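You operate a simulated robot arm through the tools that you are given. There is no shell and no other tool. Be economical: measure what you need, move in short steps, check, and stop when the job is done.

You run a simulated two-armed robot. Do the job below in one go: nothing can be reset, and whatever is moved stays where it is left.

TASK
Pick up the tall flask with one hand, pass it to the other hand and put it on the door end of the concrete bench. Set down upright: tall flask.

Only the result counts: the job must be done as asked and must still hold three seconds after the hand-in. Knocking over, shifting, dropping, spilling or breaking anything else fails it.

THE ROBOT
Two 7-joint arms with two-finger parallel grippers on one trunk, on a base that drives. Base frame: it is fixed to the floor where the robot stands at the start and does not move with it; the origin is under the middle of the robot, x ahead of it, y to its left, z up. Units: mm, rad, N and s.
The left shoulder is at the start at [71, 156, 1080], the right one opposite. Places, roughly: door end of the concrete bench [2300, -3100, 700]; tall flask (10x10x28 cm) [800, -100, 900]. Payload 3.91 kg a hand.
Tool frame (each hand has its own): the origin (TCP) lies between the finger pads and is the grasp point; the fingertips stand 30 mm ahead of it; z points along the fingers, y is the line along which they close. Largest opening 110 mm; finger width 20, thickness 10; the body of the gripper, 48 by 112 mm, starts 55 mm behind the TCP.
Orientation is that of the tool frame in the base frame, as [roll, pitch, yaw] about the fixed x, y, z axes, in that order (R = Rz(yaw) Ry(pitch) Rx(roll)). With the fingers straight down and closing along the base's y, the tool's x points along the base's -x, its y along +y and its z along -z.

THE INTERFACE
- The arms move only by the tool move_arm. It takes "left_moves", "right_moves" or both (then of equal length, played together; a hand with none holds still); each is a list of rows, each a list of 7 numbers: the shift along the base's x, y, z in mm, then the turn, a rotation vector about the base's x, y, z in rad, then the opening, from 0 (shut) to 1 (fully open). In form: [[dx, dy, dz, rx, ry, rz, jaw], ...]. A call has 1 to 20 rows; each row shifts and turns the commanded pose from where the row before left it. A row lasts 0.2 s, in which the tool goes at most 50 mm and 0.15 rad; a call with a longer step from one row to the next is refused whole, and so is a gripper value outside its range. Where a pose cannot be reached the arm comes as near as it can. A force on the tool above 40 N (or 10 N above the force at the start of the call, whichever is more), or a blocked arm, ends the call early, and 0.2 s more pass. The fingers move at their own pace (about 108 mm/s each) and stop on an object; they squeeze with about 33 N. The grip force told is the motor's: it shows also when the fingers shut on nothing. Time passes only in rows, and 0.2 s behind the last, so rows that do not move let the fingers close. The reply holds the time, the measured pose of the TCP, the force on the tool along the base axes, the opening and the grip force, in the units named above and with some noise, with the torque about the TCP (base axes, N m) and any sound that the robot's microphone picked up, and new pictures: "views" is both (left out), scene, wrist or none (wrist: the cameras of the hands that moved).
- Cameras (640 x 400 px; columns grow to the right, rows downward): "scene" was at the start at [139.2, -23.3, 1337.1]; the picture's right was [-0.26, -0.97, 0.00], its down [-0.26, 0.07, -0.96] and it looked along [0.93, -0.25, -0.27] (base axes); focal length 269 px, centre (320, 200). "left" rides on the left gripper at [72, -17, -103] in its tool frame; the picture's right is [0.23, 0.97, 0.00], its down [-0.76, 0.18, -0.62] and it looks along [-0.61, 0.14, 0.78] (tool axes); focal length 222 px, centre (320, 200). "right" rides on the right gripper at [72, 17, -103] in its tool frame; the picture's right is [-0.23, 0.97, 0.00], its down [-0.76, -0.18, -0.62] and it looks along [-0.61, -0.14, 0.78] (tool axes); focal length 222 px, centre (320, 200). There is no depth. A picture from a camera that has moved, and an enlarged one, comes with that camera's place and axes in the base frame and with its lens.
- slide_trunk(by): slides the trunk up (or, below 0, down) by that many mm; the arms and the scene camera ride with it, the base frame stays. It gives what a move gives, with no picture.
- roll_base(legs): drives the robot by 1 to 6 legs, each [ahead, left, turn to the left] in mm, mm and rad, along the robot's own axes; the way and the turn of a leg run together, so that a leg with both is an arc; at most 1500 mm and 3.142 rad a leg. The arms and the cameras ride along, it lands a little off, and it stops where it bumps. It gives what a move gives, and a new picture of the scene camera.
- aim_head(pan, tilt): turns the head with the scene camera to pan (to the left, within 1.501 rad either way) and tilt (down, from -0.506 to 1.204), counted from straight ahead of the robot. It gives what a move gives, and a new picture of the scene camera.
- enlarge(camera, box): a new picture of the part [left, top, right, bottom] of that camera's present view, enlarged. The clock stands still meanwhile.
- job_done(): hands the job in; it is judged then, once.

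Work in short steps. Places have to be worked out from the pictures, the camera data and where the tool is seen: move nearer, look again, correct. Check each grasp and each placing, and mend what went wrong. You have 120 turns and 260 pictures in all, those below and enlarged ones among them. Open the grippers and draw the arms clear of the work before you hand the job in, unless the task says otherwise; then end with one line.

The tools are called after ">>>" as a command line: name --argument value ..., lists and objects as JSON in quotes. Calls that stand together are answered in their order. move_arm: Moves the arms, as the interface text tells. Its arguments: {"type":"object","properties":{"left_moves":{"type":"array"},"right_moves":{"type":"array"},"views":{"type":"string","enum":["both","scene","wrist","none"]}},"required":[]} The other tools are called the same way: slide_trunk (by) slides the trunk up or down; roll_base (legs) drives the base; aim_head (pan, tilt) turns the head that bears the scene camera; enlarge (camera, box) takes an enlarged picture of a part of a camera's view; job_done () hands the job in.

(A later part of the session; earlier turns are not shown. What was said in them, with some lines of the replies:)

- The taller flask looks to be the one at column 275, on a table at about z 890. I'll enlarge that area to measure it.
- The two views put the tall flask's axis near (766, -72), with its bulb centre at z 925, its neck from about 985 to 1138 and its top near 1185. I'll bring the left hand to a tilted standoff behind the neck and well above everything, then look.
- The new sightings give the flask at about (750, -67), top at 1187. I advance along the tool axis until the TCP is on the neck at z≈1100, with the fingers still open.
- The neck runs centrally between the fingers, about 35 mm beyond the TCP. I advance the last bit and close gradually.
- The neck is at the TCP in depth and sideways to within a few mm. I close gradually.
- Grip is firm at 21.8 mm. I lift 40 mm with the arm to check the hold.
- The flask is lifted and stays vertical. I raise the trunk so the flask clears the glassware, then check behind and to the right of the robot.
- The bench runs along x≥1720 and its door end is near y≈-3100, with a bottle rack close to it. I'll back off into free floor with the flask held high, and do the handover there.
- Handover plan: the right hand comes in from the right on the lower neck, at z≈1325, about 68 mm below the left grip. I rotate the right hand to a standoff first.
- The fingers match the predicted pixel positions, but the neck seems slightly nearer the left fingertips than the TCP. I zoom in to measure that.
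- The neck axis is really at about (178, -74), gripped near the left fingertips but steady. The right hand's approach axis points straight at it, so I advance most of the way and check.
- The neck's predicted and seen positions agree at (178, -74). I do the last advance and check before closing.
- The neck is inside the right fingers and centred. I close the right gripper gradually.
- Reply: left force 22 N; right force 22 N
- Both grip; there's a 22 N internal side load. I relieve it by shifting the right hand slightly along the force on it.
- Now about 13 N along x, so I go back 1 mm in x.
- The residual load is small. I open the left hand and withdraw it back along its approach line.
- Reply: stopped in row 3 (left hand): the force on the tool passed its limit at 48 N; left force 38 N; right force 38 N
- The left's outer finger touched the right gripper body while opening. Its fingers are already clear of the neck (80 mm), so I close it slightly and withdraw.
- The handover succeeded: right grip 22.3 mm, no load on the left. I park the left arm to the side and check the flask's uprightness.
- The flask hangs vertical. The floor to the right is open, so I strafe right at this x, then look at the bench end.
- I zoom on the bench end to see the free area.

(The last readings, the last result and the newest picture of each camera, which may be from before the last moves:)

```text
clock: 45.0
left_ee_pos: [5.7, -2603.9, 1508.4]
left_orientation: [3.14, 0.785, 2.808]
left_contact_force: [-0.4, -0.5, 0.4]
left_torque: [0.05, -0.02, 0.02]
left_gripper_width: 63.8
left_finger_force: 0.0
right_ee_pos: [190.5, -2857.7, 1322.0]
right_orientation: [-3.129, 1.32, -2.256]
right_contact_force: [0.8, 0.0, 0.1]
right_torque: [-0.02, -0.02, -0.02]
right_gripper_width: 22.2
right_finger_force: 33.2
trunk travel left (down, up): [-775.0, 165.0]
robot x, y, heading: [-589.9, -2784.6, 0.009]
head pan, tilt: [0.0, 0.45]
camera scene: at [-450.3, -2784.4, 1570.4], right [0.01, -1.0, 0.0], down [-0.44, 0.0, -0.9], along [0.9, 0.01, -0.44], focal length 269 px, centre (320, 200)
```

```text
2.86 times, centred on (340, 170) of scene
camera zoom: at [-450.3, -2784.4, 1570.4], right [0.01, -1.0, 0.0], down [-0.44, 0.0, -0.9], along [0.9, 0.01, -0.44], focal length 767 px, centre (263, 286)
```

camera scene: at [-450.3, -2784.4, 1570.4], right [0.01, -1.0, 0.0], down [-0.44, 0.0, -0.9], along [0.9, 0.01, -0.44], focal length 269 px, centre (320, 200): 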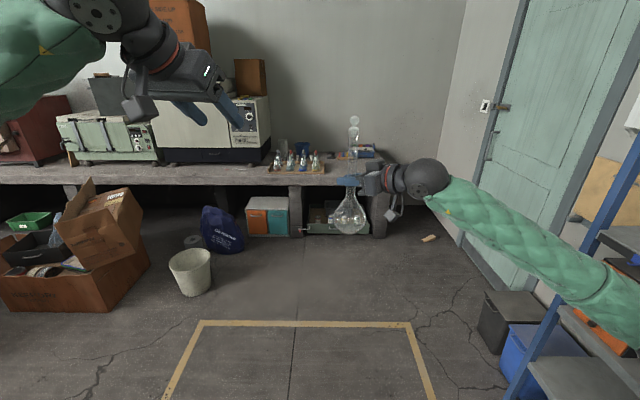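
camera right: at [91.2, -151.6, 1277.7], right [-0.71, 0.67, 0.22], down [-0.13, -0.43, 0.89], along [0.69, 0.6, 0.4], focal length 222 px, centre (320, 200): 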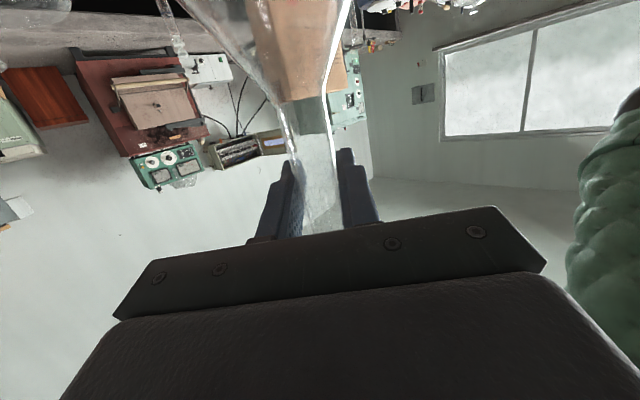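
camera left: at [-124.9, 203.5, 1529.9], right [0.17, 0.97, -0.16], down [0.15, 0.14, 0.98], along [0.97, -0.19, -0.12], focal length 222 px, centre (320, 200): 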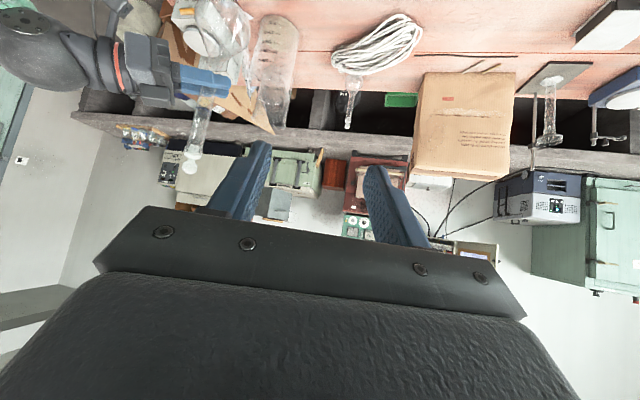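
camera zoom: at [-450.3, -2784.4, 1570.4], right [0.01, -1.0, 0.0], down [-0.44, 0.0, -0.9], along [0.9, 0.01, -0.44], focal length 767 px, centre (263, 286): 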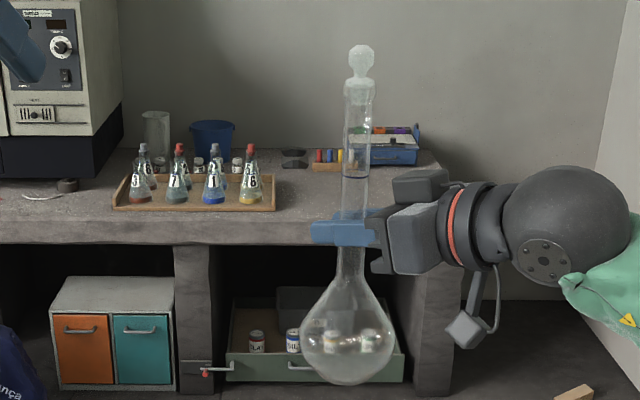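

The free spot is around (2050, -3080), between the bottle tray (y>-2810) and the bench end (y≈-3360), with vials only at the rear. To keep the elbow high, I lower the hand with the arm here in free air before approaching.

>>> move_arm --right_moves '[[0, 0, -40, 0, 0, 0, 0], [0, 0, -40, 0, 0, 0, 0], [0, 0, -40, 0, 0, 0, 0], [0, 0, -40, 0, 0, 0, 0], [0, 0, -40, 0, 0, 0, 0], [0, 0, -40, 0, 0, 0, 0], [0, 0, -40, 0, 0, 0, 0], [0, 0, 0, 0, 0, 0, 0]]' --views "scene"

```text
clock: 46.8
left_ee_pos: [5.1, -2604.1, 1510.0]
left_orientation: [3.138, 0.786, 2.81]
left_contact_force: [1.2, 1.1, 0.6]
left_torque: [0.02, -0.03, -0.01]
left_gripper_width: 63.8
left_finger_force: 0.1
right_ee_pos: [191.4, -2859.0, 1041.1]
right_orientation: [-3.126, 1.32, -2.255]
right_contact_force: [-0.2, 0.1, -0.3]
right_torque: [-0.01, 0.03, -0.02]
right_gripper_width: 22.1
right_finger_force: 32.7
trunk travel left (down, up): [-775.0, 165.0]
robot x, y, heading: [-593.9, -2787.4, 0.009]
head pan, tilt: [0.0, 0.45]
camera scene: at [-450.7, -2783.9, 1570.4], right [0.01, -1.0, 0.0], down [-0.44, -0.01, -0.9], along [0.9, 0.01, -0.44], focal length 269 px, centre (320, 200)
```

scene: 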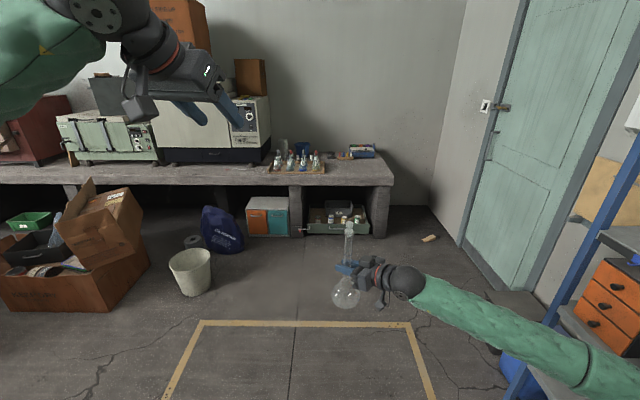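

The elbow is now level with the hand, and the bench end is in clear view. I drive up toward the bench, stopping short of it.

>>> roll_base --legs '[[1250, -230, 0]]'

>>> enlarge --camera "scene" --box '[220, 120, 520, 320]'

```text
clock: 53.3
left_ee_pos: [1267.4, -2816.4, 1507.9]
left_orientation: [3.139, 0.785, 2.817]
left_contact_force: [-0.4, -0.5, -0.5]
left_torque: [0.0, -0.02, -0.02]
left_gripper_width: 64.0
left_finger_force: 0.0
right_ee_pos: [1454.7, -3069.4, 1042.8]
right_orientation: [-3.13, 1.322, -2.252]
right_contact_force: [-0.3, 0.0, -0.3]
right_torque: [0.03, -0.01, 0.0]
right_gripper_width: 21.9
right_finger_force: 33.3
trunk travel left (down, up): [-775.0, 165.0]
robot x, y, heading: [673.1, -2999.3, 0.017]
head pan, tilt: [0.0, 0.45]
camera scene: at [812.4, -2999.8, 1570.4], right [0.02, -1.0, 0.0], down [-0.44, -0.01, -0.9], along [0.9, 0.02, -0.44], focal length 269 px, centre (320, 200)
```

scene: 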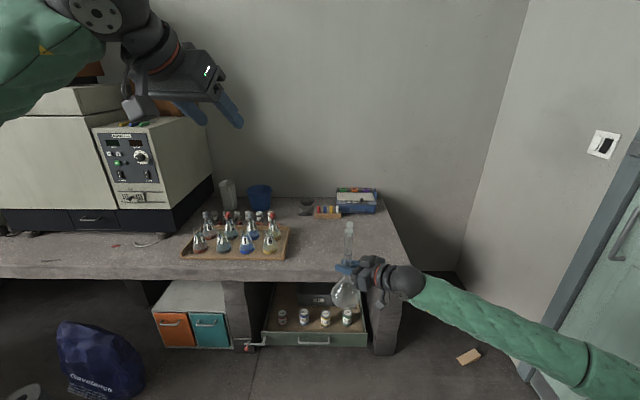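

```text
2.00 times, centred on (370, 220) of scene
camera zoom: at [812.4, -2999.8, 1570.4], right [0.02, -1.0, 0.0], down [-0.44, -0.01, -0.9], along [0.9, 0.02, -0.44], focal length 537 px, centre (220, 160)
```

zoom: 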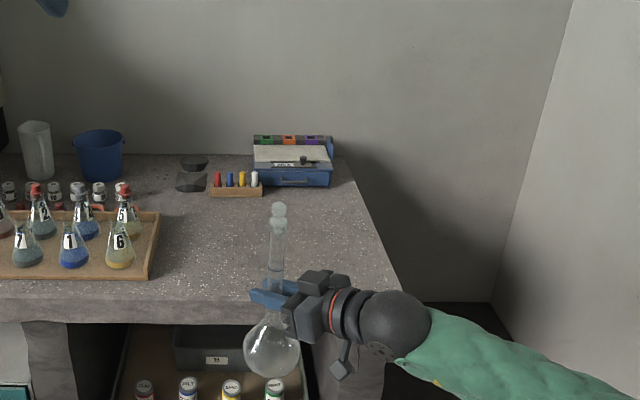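

The bench front is at x≈1865 with its top around z 675–700. The area around (2080, -3090) is free, well clear of the tray, vials and end. I drive forward 620 mm with about 190 mm clearance under the flask.

>>> roll_base --legs '[[400, -20, 0], [220, -10, 0]]'

>>> aim_head --pan -0.1 --tilt 0.75

```text
clock: 57.1
left_ee_pos: [1892.7, -2840.0, 1508.3]
left_orientation: [3.14, 0.784, 2.814]
left_contact_force: [-0.1, -0.1, -0.4]
left_torque: [0.01, 0.0, -0.02]
left_gripper_width: 63.8
left_finger_force: 0.0
right_ee_pos: [2077.8, -3094.0, 1041.6]
right_orientation: [-3.132, 1.321, -2.256]
right_contact_force: [-1.2, 0.4, -0.2]
right_torque: [0.01, 0.01, 0.01]
right_gripper_width: 22.3
right_finger_force: 33.0
trunk travel left (down, up): [-775.0, 165.0]
robot x, y, heading: [1298.0, -3021.3, 0.014]
head pan, tilt: [0.0, 0.45]
camera scene: at [1437.5, -3021.2, 1570.3], right [0.01, -1.0, 0.0], down [-0.44, -0.01, -0.9], along [0.9, 0.01, -0.44], focal length 269 px, centre (320, 200)
```

scene: 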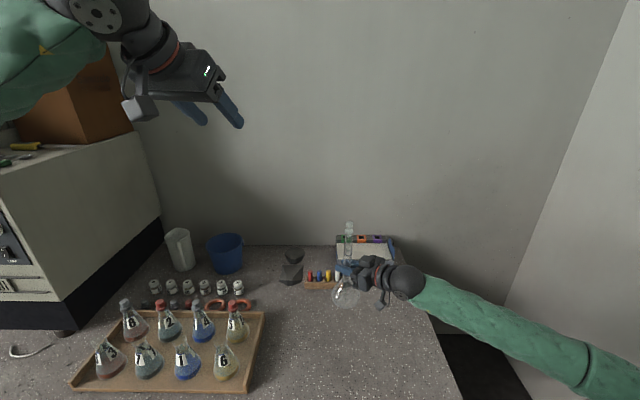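

```text
clock: 57.9
left_ee_pos: [1891.6, -2840.5, 1508.7]
left_orientation: [3.139, 0.785, 2.813]
left_contact_force: [0.0, -0.1, 0.2]
left_torque: [0.01, -0.02, 0.02]
left_gripper_width: 63.8
left_finger_force: 0.0
right_ee_pos: [2078.1, -3094.3, 1041.8]
right_orientation: [-3.128, 1.32, -2.254]
right_contact_force: [0.1, 0.5, -0.9]
right_torque: [-0.02, -0.01, 0.03]
right_gripper_width: 22.2
right_finger_force: 32.8
trunk travel left (down, up): [-775.0, 165.0]
robot x, y, heading: [1292.8, -3023.7, 0.011]
head pan, tilt: [-0.099, 0.75]
camera scene: at [1427.1, -3029.5, 1544.0], right [-0.09, -1.0, 0.0], down [-0.68, 0.06, -0.73], along [0.73, -0.06, -0.68], focal length 269 px, centre (320, 200)
```

scene: 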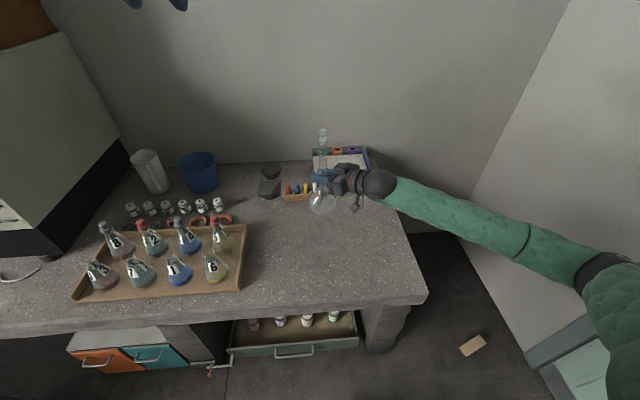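

Below the flask at pixel (322, 243) is clear bench. I lower the trunk by 150 mm, then finish with small arm steps until contact.

>>> slide_trunk --by -150

>>> enlarge --camera "scene" --box '[200, 120, 500, 320]'

```text
clock: 59.6
left_ee_pos: [1891.3, -2840.2, 1358.9]
left_orientation: [3.14, 0.786, 2.813]
left_contact_force: [-0.6, 0.2, -0.1]
left_torque: [0.03, 0.01, -0.01]
left_gripper_width: 63.7
left_finger_force: 0.0
right_ee_pos: [2079.0, -3093.0, 892.3]
right_orientation: [-3.13, 1.323, -2.253]
right_contact_force: [-0.3, 0.0, -0.8]
right_torque: [0.0, 0.0, -0.01]
right_gripper_width: 22.3
right_finger_force: 33.4
trunk travel left (down, up): [-625.0, 315.0]
robot x, y, heading: [1294.6, -3026.3, 0.017]
head pan, tilt: [-0.099, 0.75]
```

```text
2.00 times, centred on (350, 220) of scene
camera zoom: at [1427.0, -3029.5, 1394.1], right [-0.09, -1.0, 0.0], down [-0.68, 0.06, -0.73], along [0.73, -0.06, -0.68], focal length 537 px, centre (260, 160)
```

zoom: 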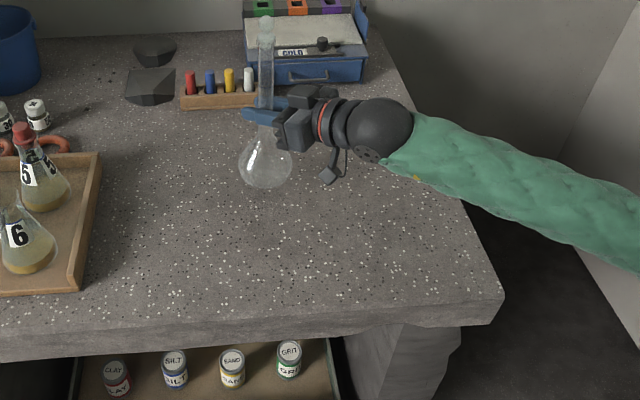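

The flask is close above the bench. I lower it in small steps watching the force.

>>> move_arm --right_moves '[[0, 0, -8, 0, 0, 0, 0], [0, 0, -8, 0, 0, 0, 0], [0, 0, -8, 0, 0, 0, 0], [0, 0, -6, 0, 0, 0, 0], [0, 0, 0, 0, 0, 0, 0]]' --views "wrist"

>>> enlarge --camera "scene" --box '[240, 130, 420, 270]'

```text
clock: 60.8
left_ee_pos: [1891.3, -2841.1, 1358.1]
left_orientation: [3.138, 0.786, 2.813]
left_contact_force: [0.7, -0.7, 0.0]
left_torque: [-0.01, -0.02, 0.0]
left_gripper_width: 63.8
left_finger_force: 0.1
right_ee_pos: [2079.0, -3094.7, 860.9]
right_orientation: [-3.129, 1.321, -2.253]
right_contact_force: [-0.3, 0.7, -1.0]
right_torque: [0.03, -0.01, -0.03]
right_gripper_width: 22.3
right_finger_force: 32.9
trunk travel left (down, up): [-625.0, 315.0]
robot x, y, heading: [1297.0, -3021.9, 0.014]
head pan, tilt: [-0.099, 0.75]
camera right: at [1990.4, -3173.7, 817.5], right [-0.71, 0.67, 0.22], down [-0.13, -0.43, 0.89], along [0.69, 0.61, 0.4], focal length 222 px, centre (320, 200)
```

right: 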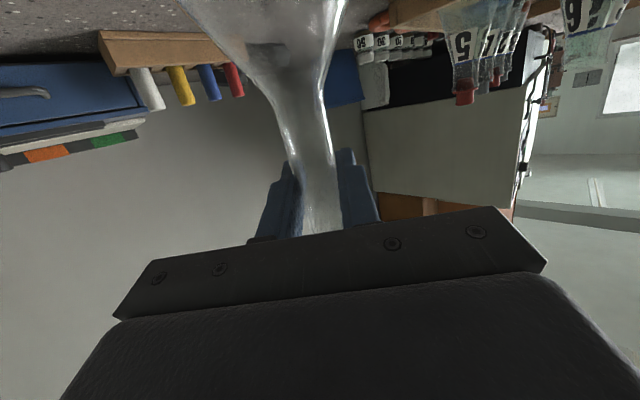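

```text
2.86 times, centred on (330, 200) of scene
camera zoom: at [1427.3, -3029.5, 1393.9], right [-0.09, -1.0, 0.0], down [-0.68, 0.06, -0.73], along [0.73, -0.06, -0.68], focal length 767 px, centre (291, 200)
```

zoom: 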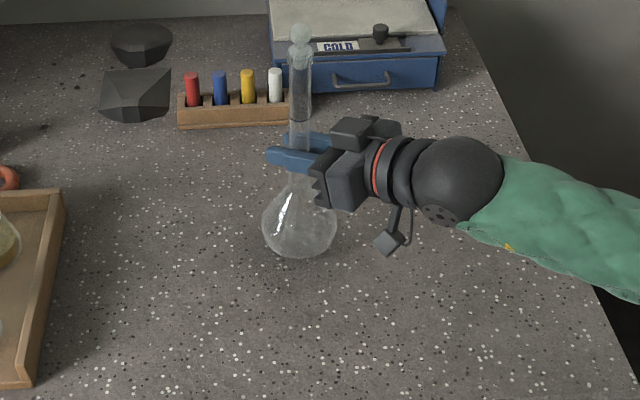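

No contact yet; I continue with smaller steps.

>>> move_arm --right_moves '[[0, 0, -4, 0, 0, 0, 0], [0, 0, -4, 0, 0, 0, 0], [0, 0, -4, 0, 0, 0, 0], [0, 0, 0, 0, 0, 0, 0]]' --views "none"

```text
clock: 61.8
left_ee_pos: [1891.2, -2839.2, 1359.1]
left_orientation: [3.14, 0.788, 2.815]
left_contact_force: [0.7, 0.7, -0.9]
left_torque: [-0.02, -0.02, 0.0]
left_gripper_width: 63.8
left_finger_force: 0.1
right_ee_pos: [2079.2, -3094.1, 851.9]
right_orientation: [-3.127, 1.323, -2.251]
right_contact_force: [1.8, -1.0, 7.9]
right_torque: [-0.01, -0.02, 0.04]
right_gripper_width: 22.3
right_finger_force: 32.9
trunk travel left (down, up): [-625.0, 315.0]
robot x, y, heading: [1298.7, -3019.9, 0.015]
head pan, tilt: [-0.099, 0.75]
```

Contact at z≈852 with 8 N upward; the flask is upright to within a degree or two. I zoom to check before releasing.

>>> enlarge --camera "right" --box '[160, 0, 460, 240]'

>>> enlarge --camera "left" --box '[0, 0, 320, 200]'

```text
1.67 times, centred on (310, 120) of right
camera zoom: at [1990.9, -3173.3, 806.9], right [-0.71, 0.67, 0.22], down [-0.13, -0.43, 0.89], along [0.69, 0.61, 0.4], focal length 370 px, centre (337, 333)
```

zoom: 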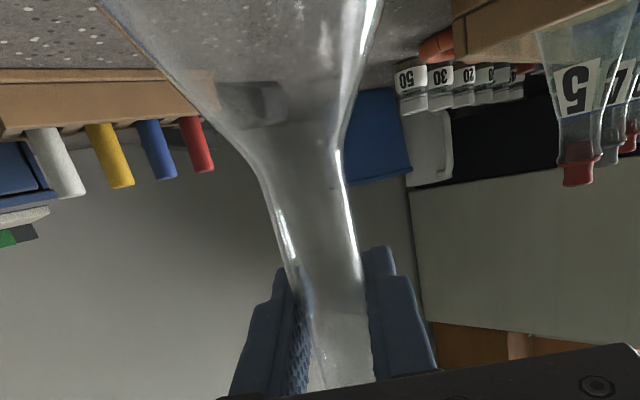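

```text
2.00 times, centred on (160, 100) of left
camera zoom: at [1768.9, -2816.6, 1380.3], right [0.16, 0.97, -0.16], down [0.15, 0.14, 0.98], along [0.98, -0.18, -0.12], focal length 444 px, centre (640, 400)
```

zoom: 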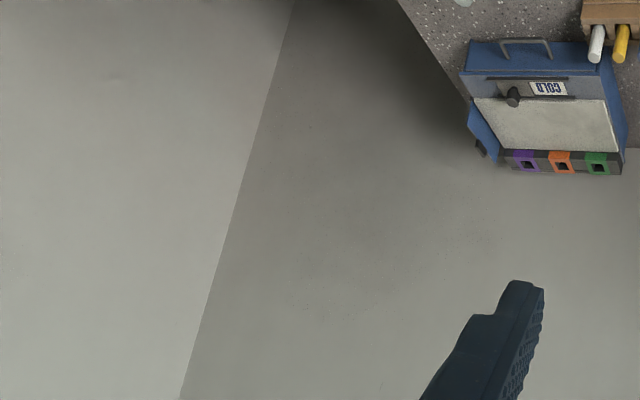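

It looks upright. I ease off 1 mm and open the fingers slowly.

>>> move_arm --right_moves '[[0, 0, 1, 0, 0, 0, 0], [0, 0, 0, 0, 0, 0, 0.17], [0, 0, 0, 0, 0, 0, 0.2], [0, 0, 0, 0, 0, 0, 0.22], [0, 0, 0, 0, 0, 0, 0.25], [0, 0, 0, 0, 0, 0, 0.3], [0, 0, 0, 0, 0, 0, 0.4], [0, 0, 0, 0, 0, 0, 0.6], [0, 0, 0, 0, 0, 0, 0.9], [0, 0, 0, 0, 0, 0, 1]]'

>>> enlarge --camera "scene" --box '[240, 130, 420, 270]'

```text
clock: 64.0
left_ee_pos: [1892.0, -2840.1, 1357.7]
left_orientation: [3.139, 0.786, 2.813]
left_contact_force: [-0.6, 0.5, 0.4]
left_torque: [0.0, -0.05, 0.04]
left_gripper_width: 63.8
left_finger_force: 0.0
right_ee_pos: [2078.6, -3094.0, 851.0]
right_orientation: [-3.131, 1.321, -2.256]
right_contact_force: [-0.4, -0.6, 0.7]
right_torque: [-0.02, -0.03, -0.01]
right_gripper_width: 110.2
right_finger_force: 0.1
trunk travel left (down, up): [-625.0, 315.0]
robot x, y, heading: [1297.0, -3025.2, 0.013]
head pan, tilt: [-0.099, 0.75]
camera scene: at [1427.1, -3029.5, 1393.9], right [-0.09, -1.0, 0.0], down [-0.68, 0.06, -0.73], along [0.73, -0.06, -0.68], focal length 269 px, centre (320, 200)
camera right: at [1990.7, -3173.4, 806.7], right [-0.71, 0.67, 0.22], down [-0.13, -0.43, 0.89], along [0.69, 0.61, 0.4], focal length 222 px, centre (320, 200)
```

scene: 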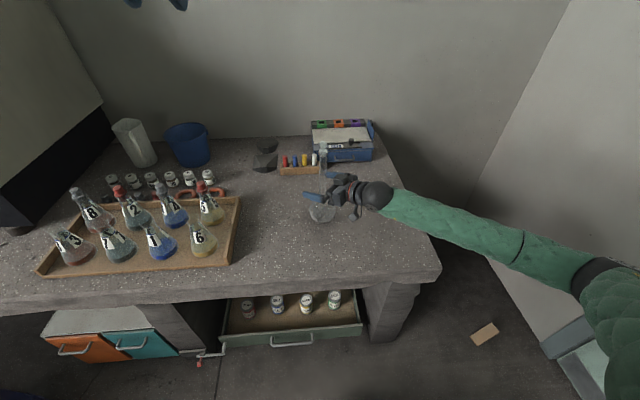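
right: 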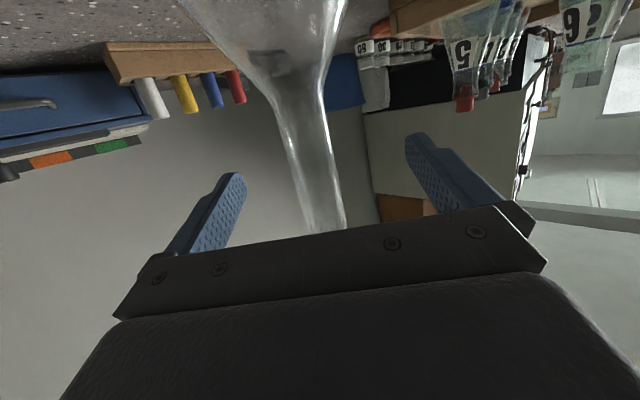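

```text
2.86 times, centred on (330, 200) of scene
camera zoom: at [1427.1, -3029.5, 1393.9], right [-0.09, -1.0, 0.0], down [-0.68, 0.06, -0.73], along [0.73, -0.06, -0.68], focal length 767 px, centre (291, 200)
```

zoom: 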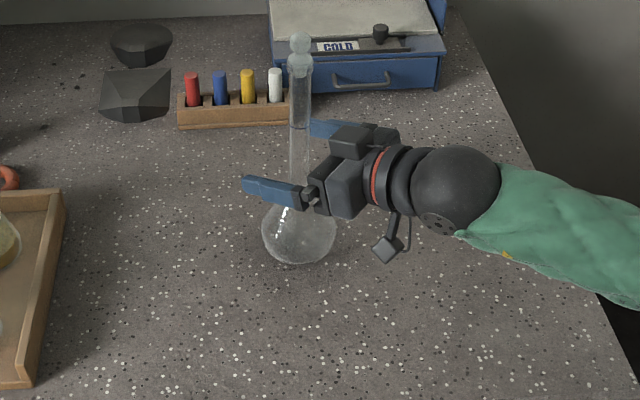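

The flask stands upright on its own. I withdraw the right hand along its axis, then raise it.

>>> move_arm --right_moves '[[-12, -15, 5, 0, 0, 0, 1], [-21, -26, 8.5, 0, 0, 0, 1], [-21, -26, 8.5, 0, 0, 0, 1], [-21, -26, 8.5, 0, 0, 0, 1], [-21, -26, 8.5, 0, 0, 0, 1], [-21, -26, 8.5, 0, 0, 0, 1], [-21, -26, 8.5, 0, 0, 0, 1], [-10, -10, 40, 0, 0, 0, 1], [0, 0, 45, 0, 0, 0, 1], [0, 0, 45, 0, 0, 0, 1]]' --views "scene"

>>> enlarge --camera "scene" --box '[220, 110, 460, 290]'

```text
clock: 66.2
left_ee_pos: [1890.6, -2840.6, 1357.9]
left_orientation: [3.139, 0.788, 2.814]
left_contact_force: [-0.3, -0.4, -0.2]
left_torque: [0.02, -0.05, -0.01]
left_gripper_width: 63.8
left_finger_force: 0.1
right_ee_pos: [1928.6, -3272.7, 1037.6]
right_orientation: [-3.126, 1.32, -2.252]
right_contact_force: [-0.2, -0.4, 0.1]
right_torque: [0.0, -0.01, -0.03]
right_gripper_width: 110.2
right_finger_force: 0.0
trunk travel left (down, up): [-625.0, 315.0]
robot x, y, heading: [1294.4, -3022.9, 0.016]
head pan, tilt: [-0.099, 0.75]
camera scene: at [1426.6, -3029.2, 1393.9], right [-0.09, -1.0, 0.0], down [-0.68, 0.06, -0.73], along [0.73, -0.06, -0.68], focal length 269 px, centre (320, 200)
```

scene: 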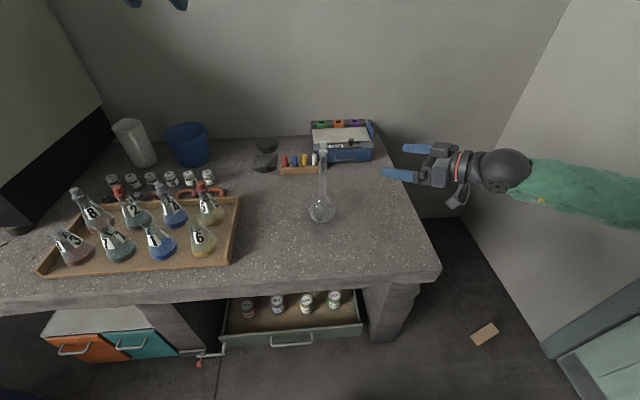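

```text
2.22 times, centred on (340, 200) of scene
camera zoom: at [1426.6, -3029.2, 1393.9], right [-0.09, -1.0, 0.0], down [-0.68, 0.06, -0.73], along [0.73, -0.06, -0.68], focal length 597 px, centre (276, 200)
```

zoom: 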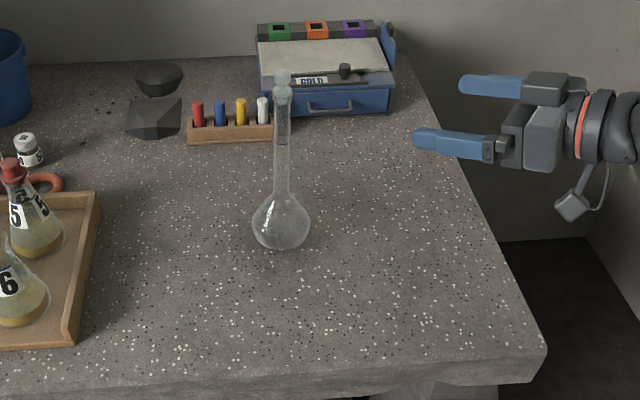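

The flask stands upright and free on the door end, and nothing else has moved. I open the left gripper fully, then hand in.

>>> move_arm --left_moves '[[0, 0, 0, 0, 0, 0, 1], [0, 0, 0, 0, 0, 0, 1], [0, 0, 0, 0, 0, 0, 1]]' --views "scene"

>>> job_done

```text
clock: 67.0
left_ee_pos: [1891.3, -2840.6, 1359.1]
left_orientation: [3.141, 0.785, 2.811]
left_contact_force: [-0.6, 0.3, 0.9]
left_torque: [0.02, -0.02, 0.01]
left_gripper_width: 110.0
left_finger_force: 0.2
right_ee_pos: [1929.5, -3273.4, 1037.4]
right_orientation: [-3.129, 1.321, -2.254]
right_contact_force: [-0.8, 0.2, 0.6]
right_torque: [0.02, -0.01, 0.01]
right_gripper_width: 110.3
right_finger_force: 0.0
trunk travel left (down, up): [-625.0, 315.0]
robot x, y, heading: [1294.3, -3022.6, 0.014]
head pan, tilt: [-0.099, 0.75]
camera scene: at [1427.0, -3029.6, 1394.0], right [-0.09, -1.0, 0.0], down [-0.68, 0.06, -0.73], along [0.73, -0.06, -0.68], focal length 269 px, centre (320, 200)
```

scene: 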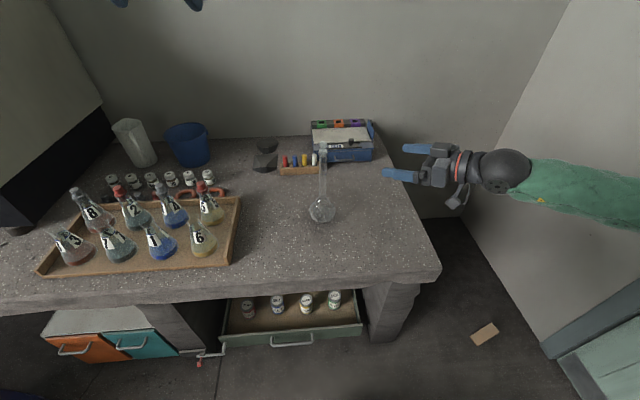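

```text
The job is handed in.
```

I picked up the tall flask with the left hand, passed it to the right hand in mid-air, and set it upright on the door end of the concrete bench at about [2079, -3094] (your rough mark was [2300, -3100]); I saw nothing else disturbed, and the job is handed in.
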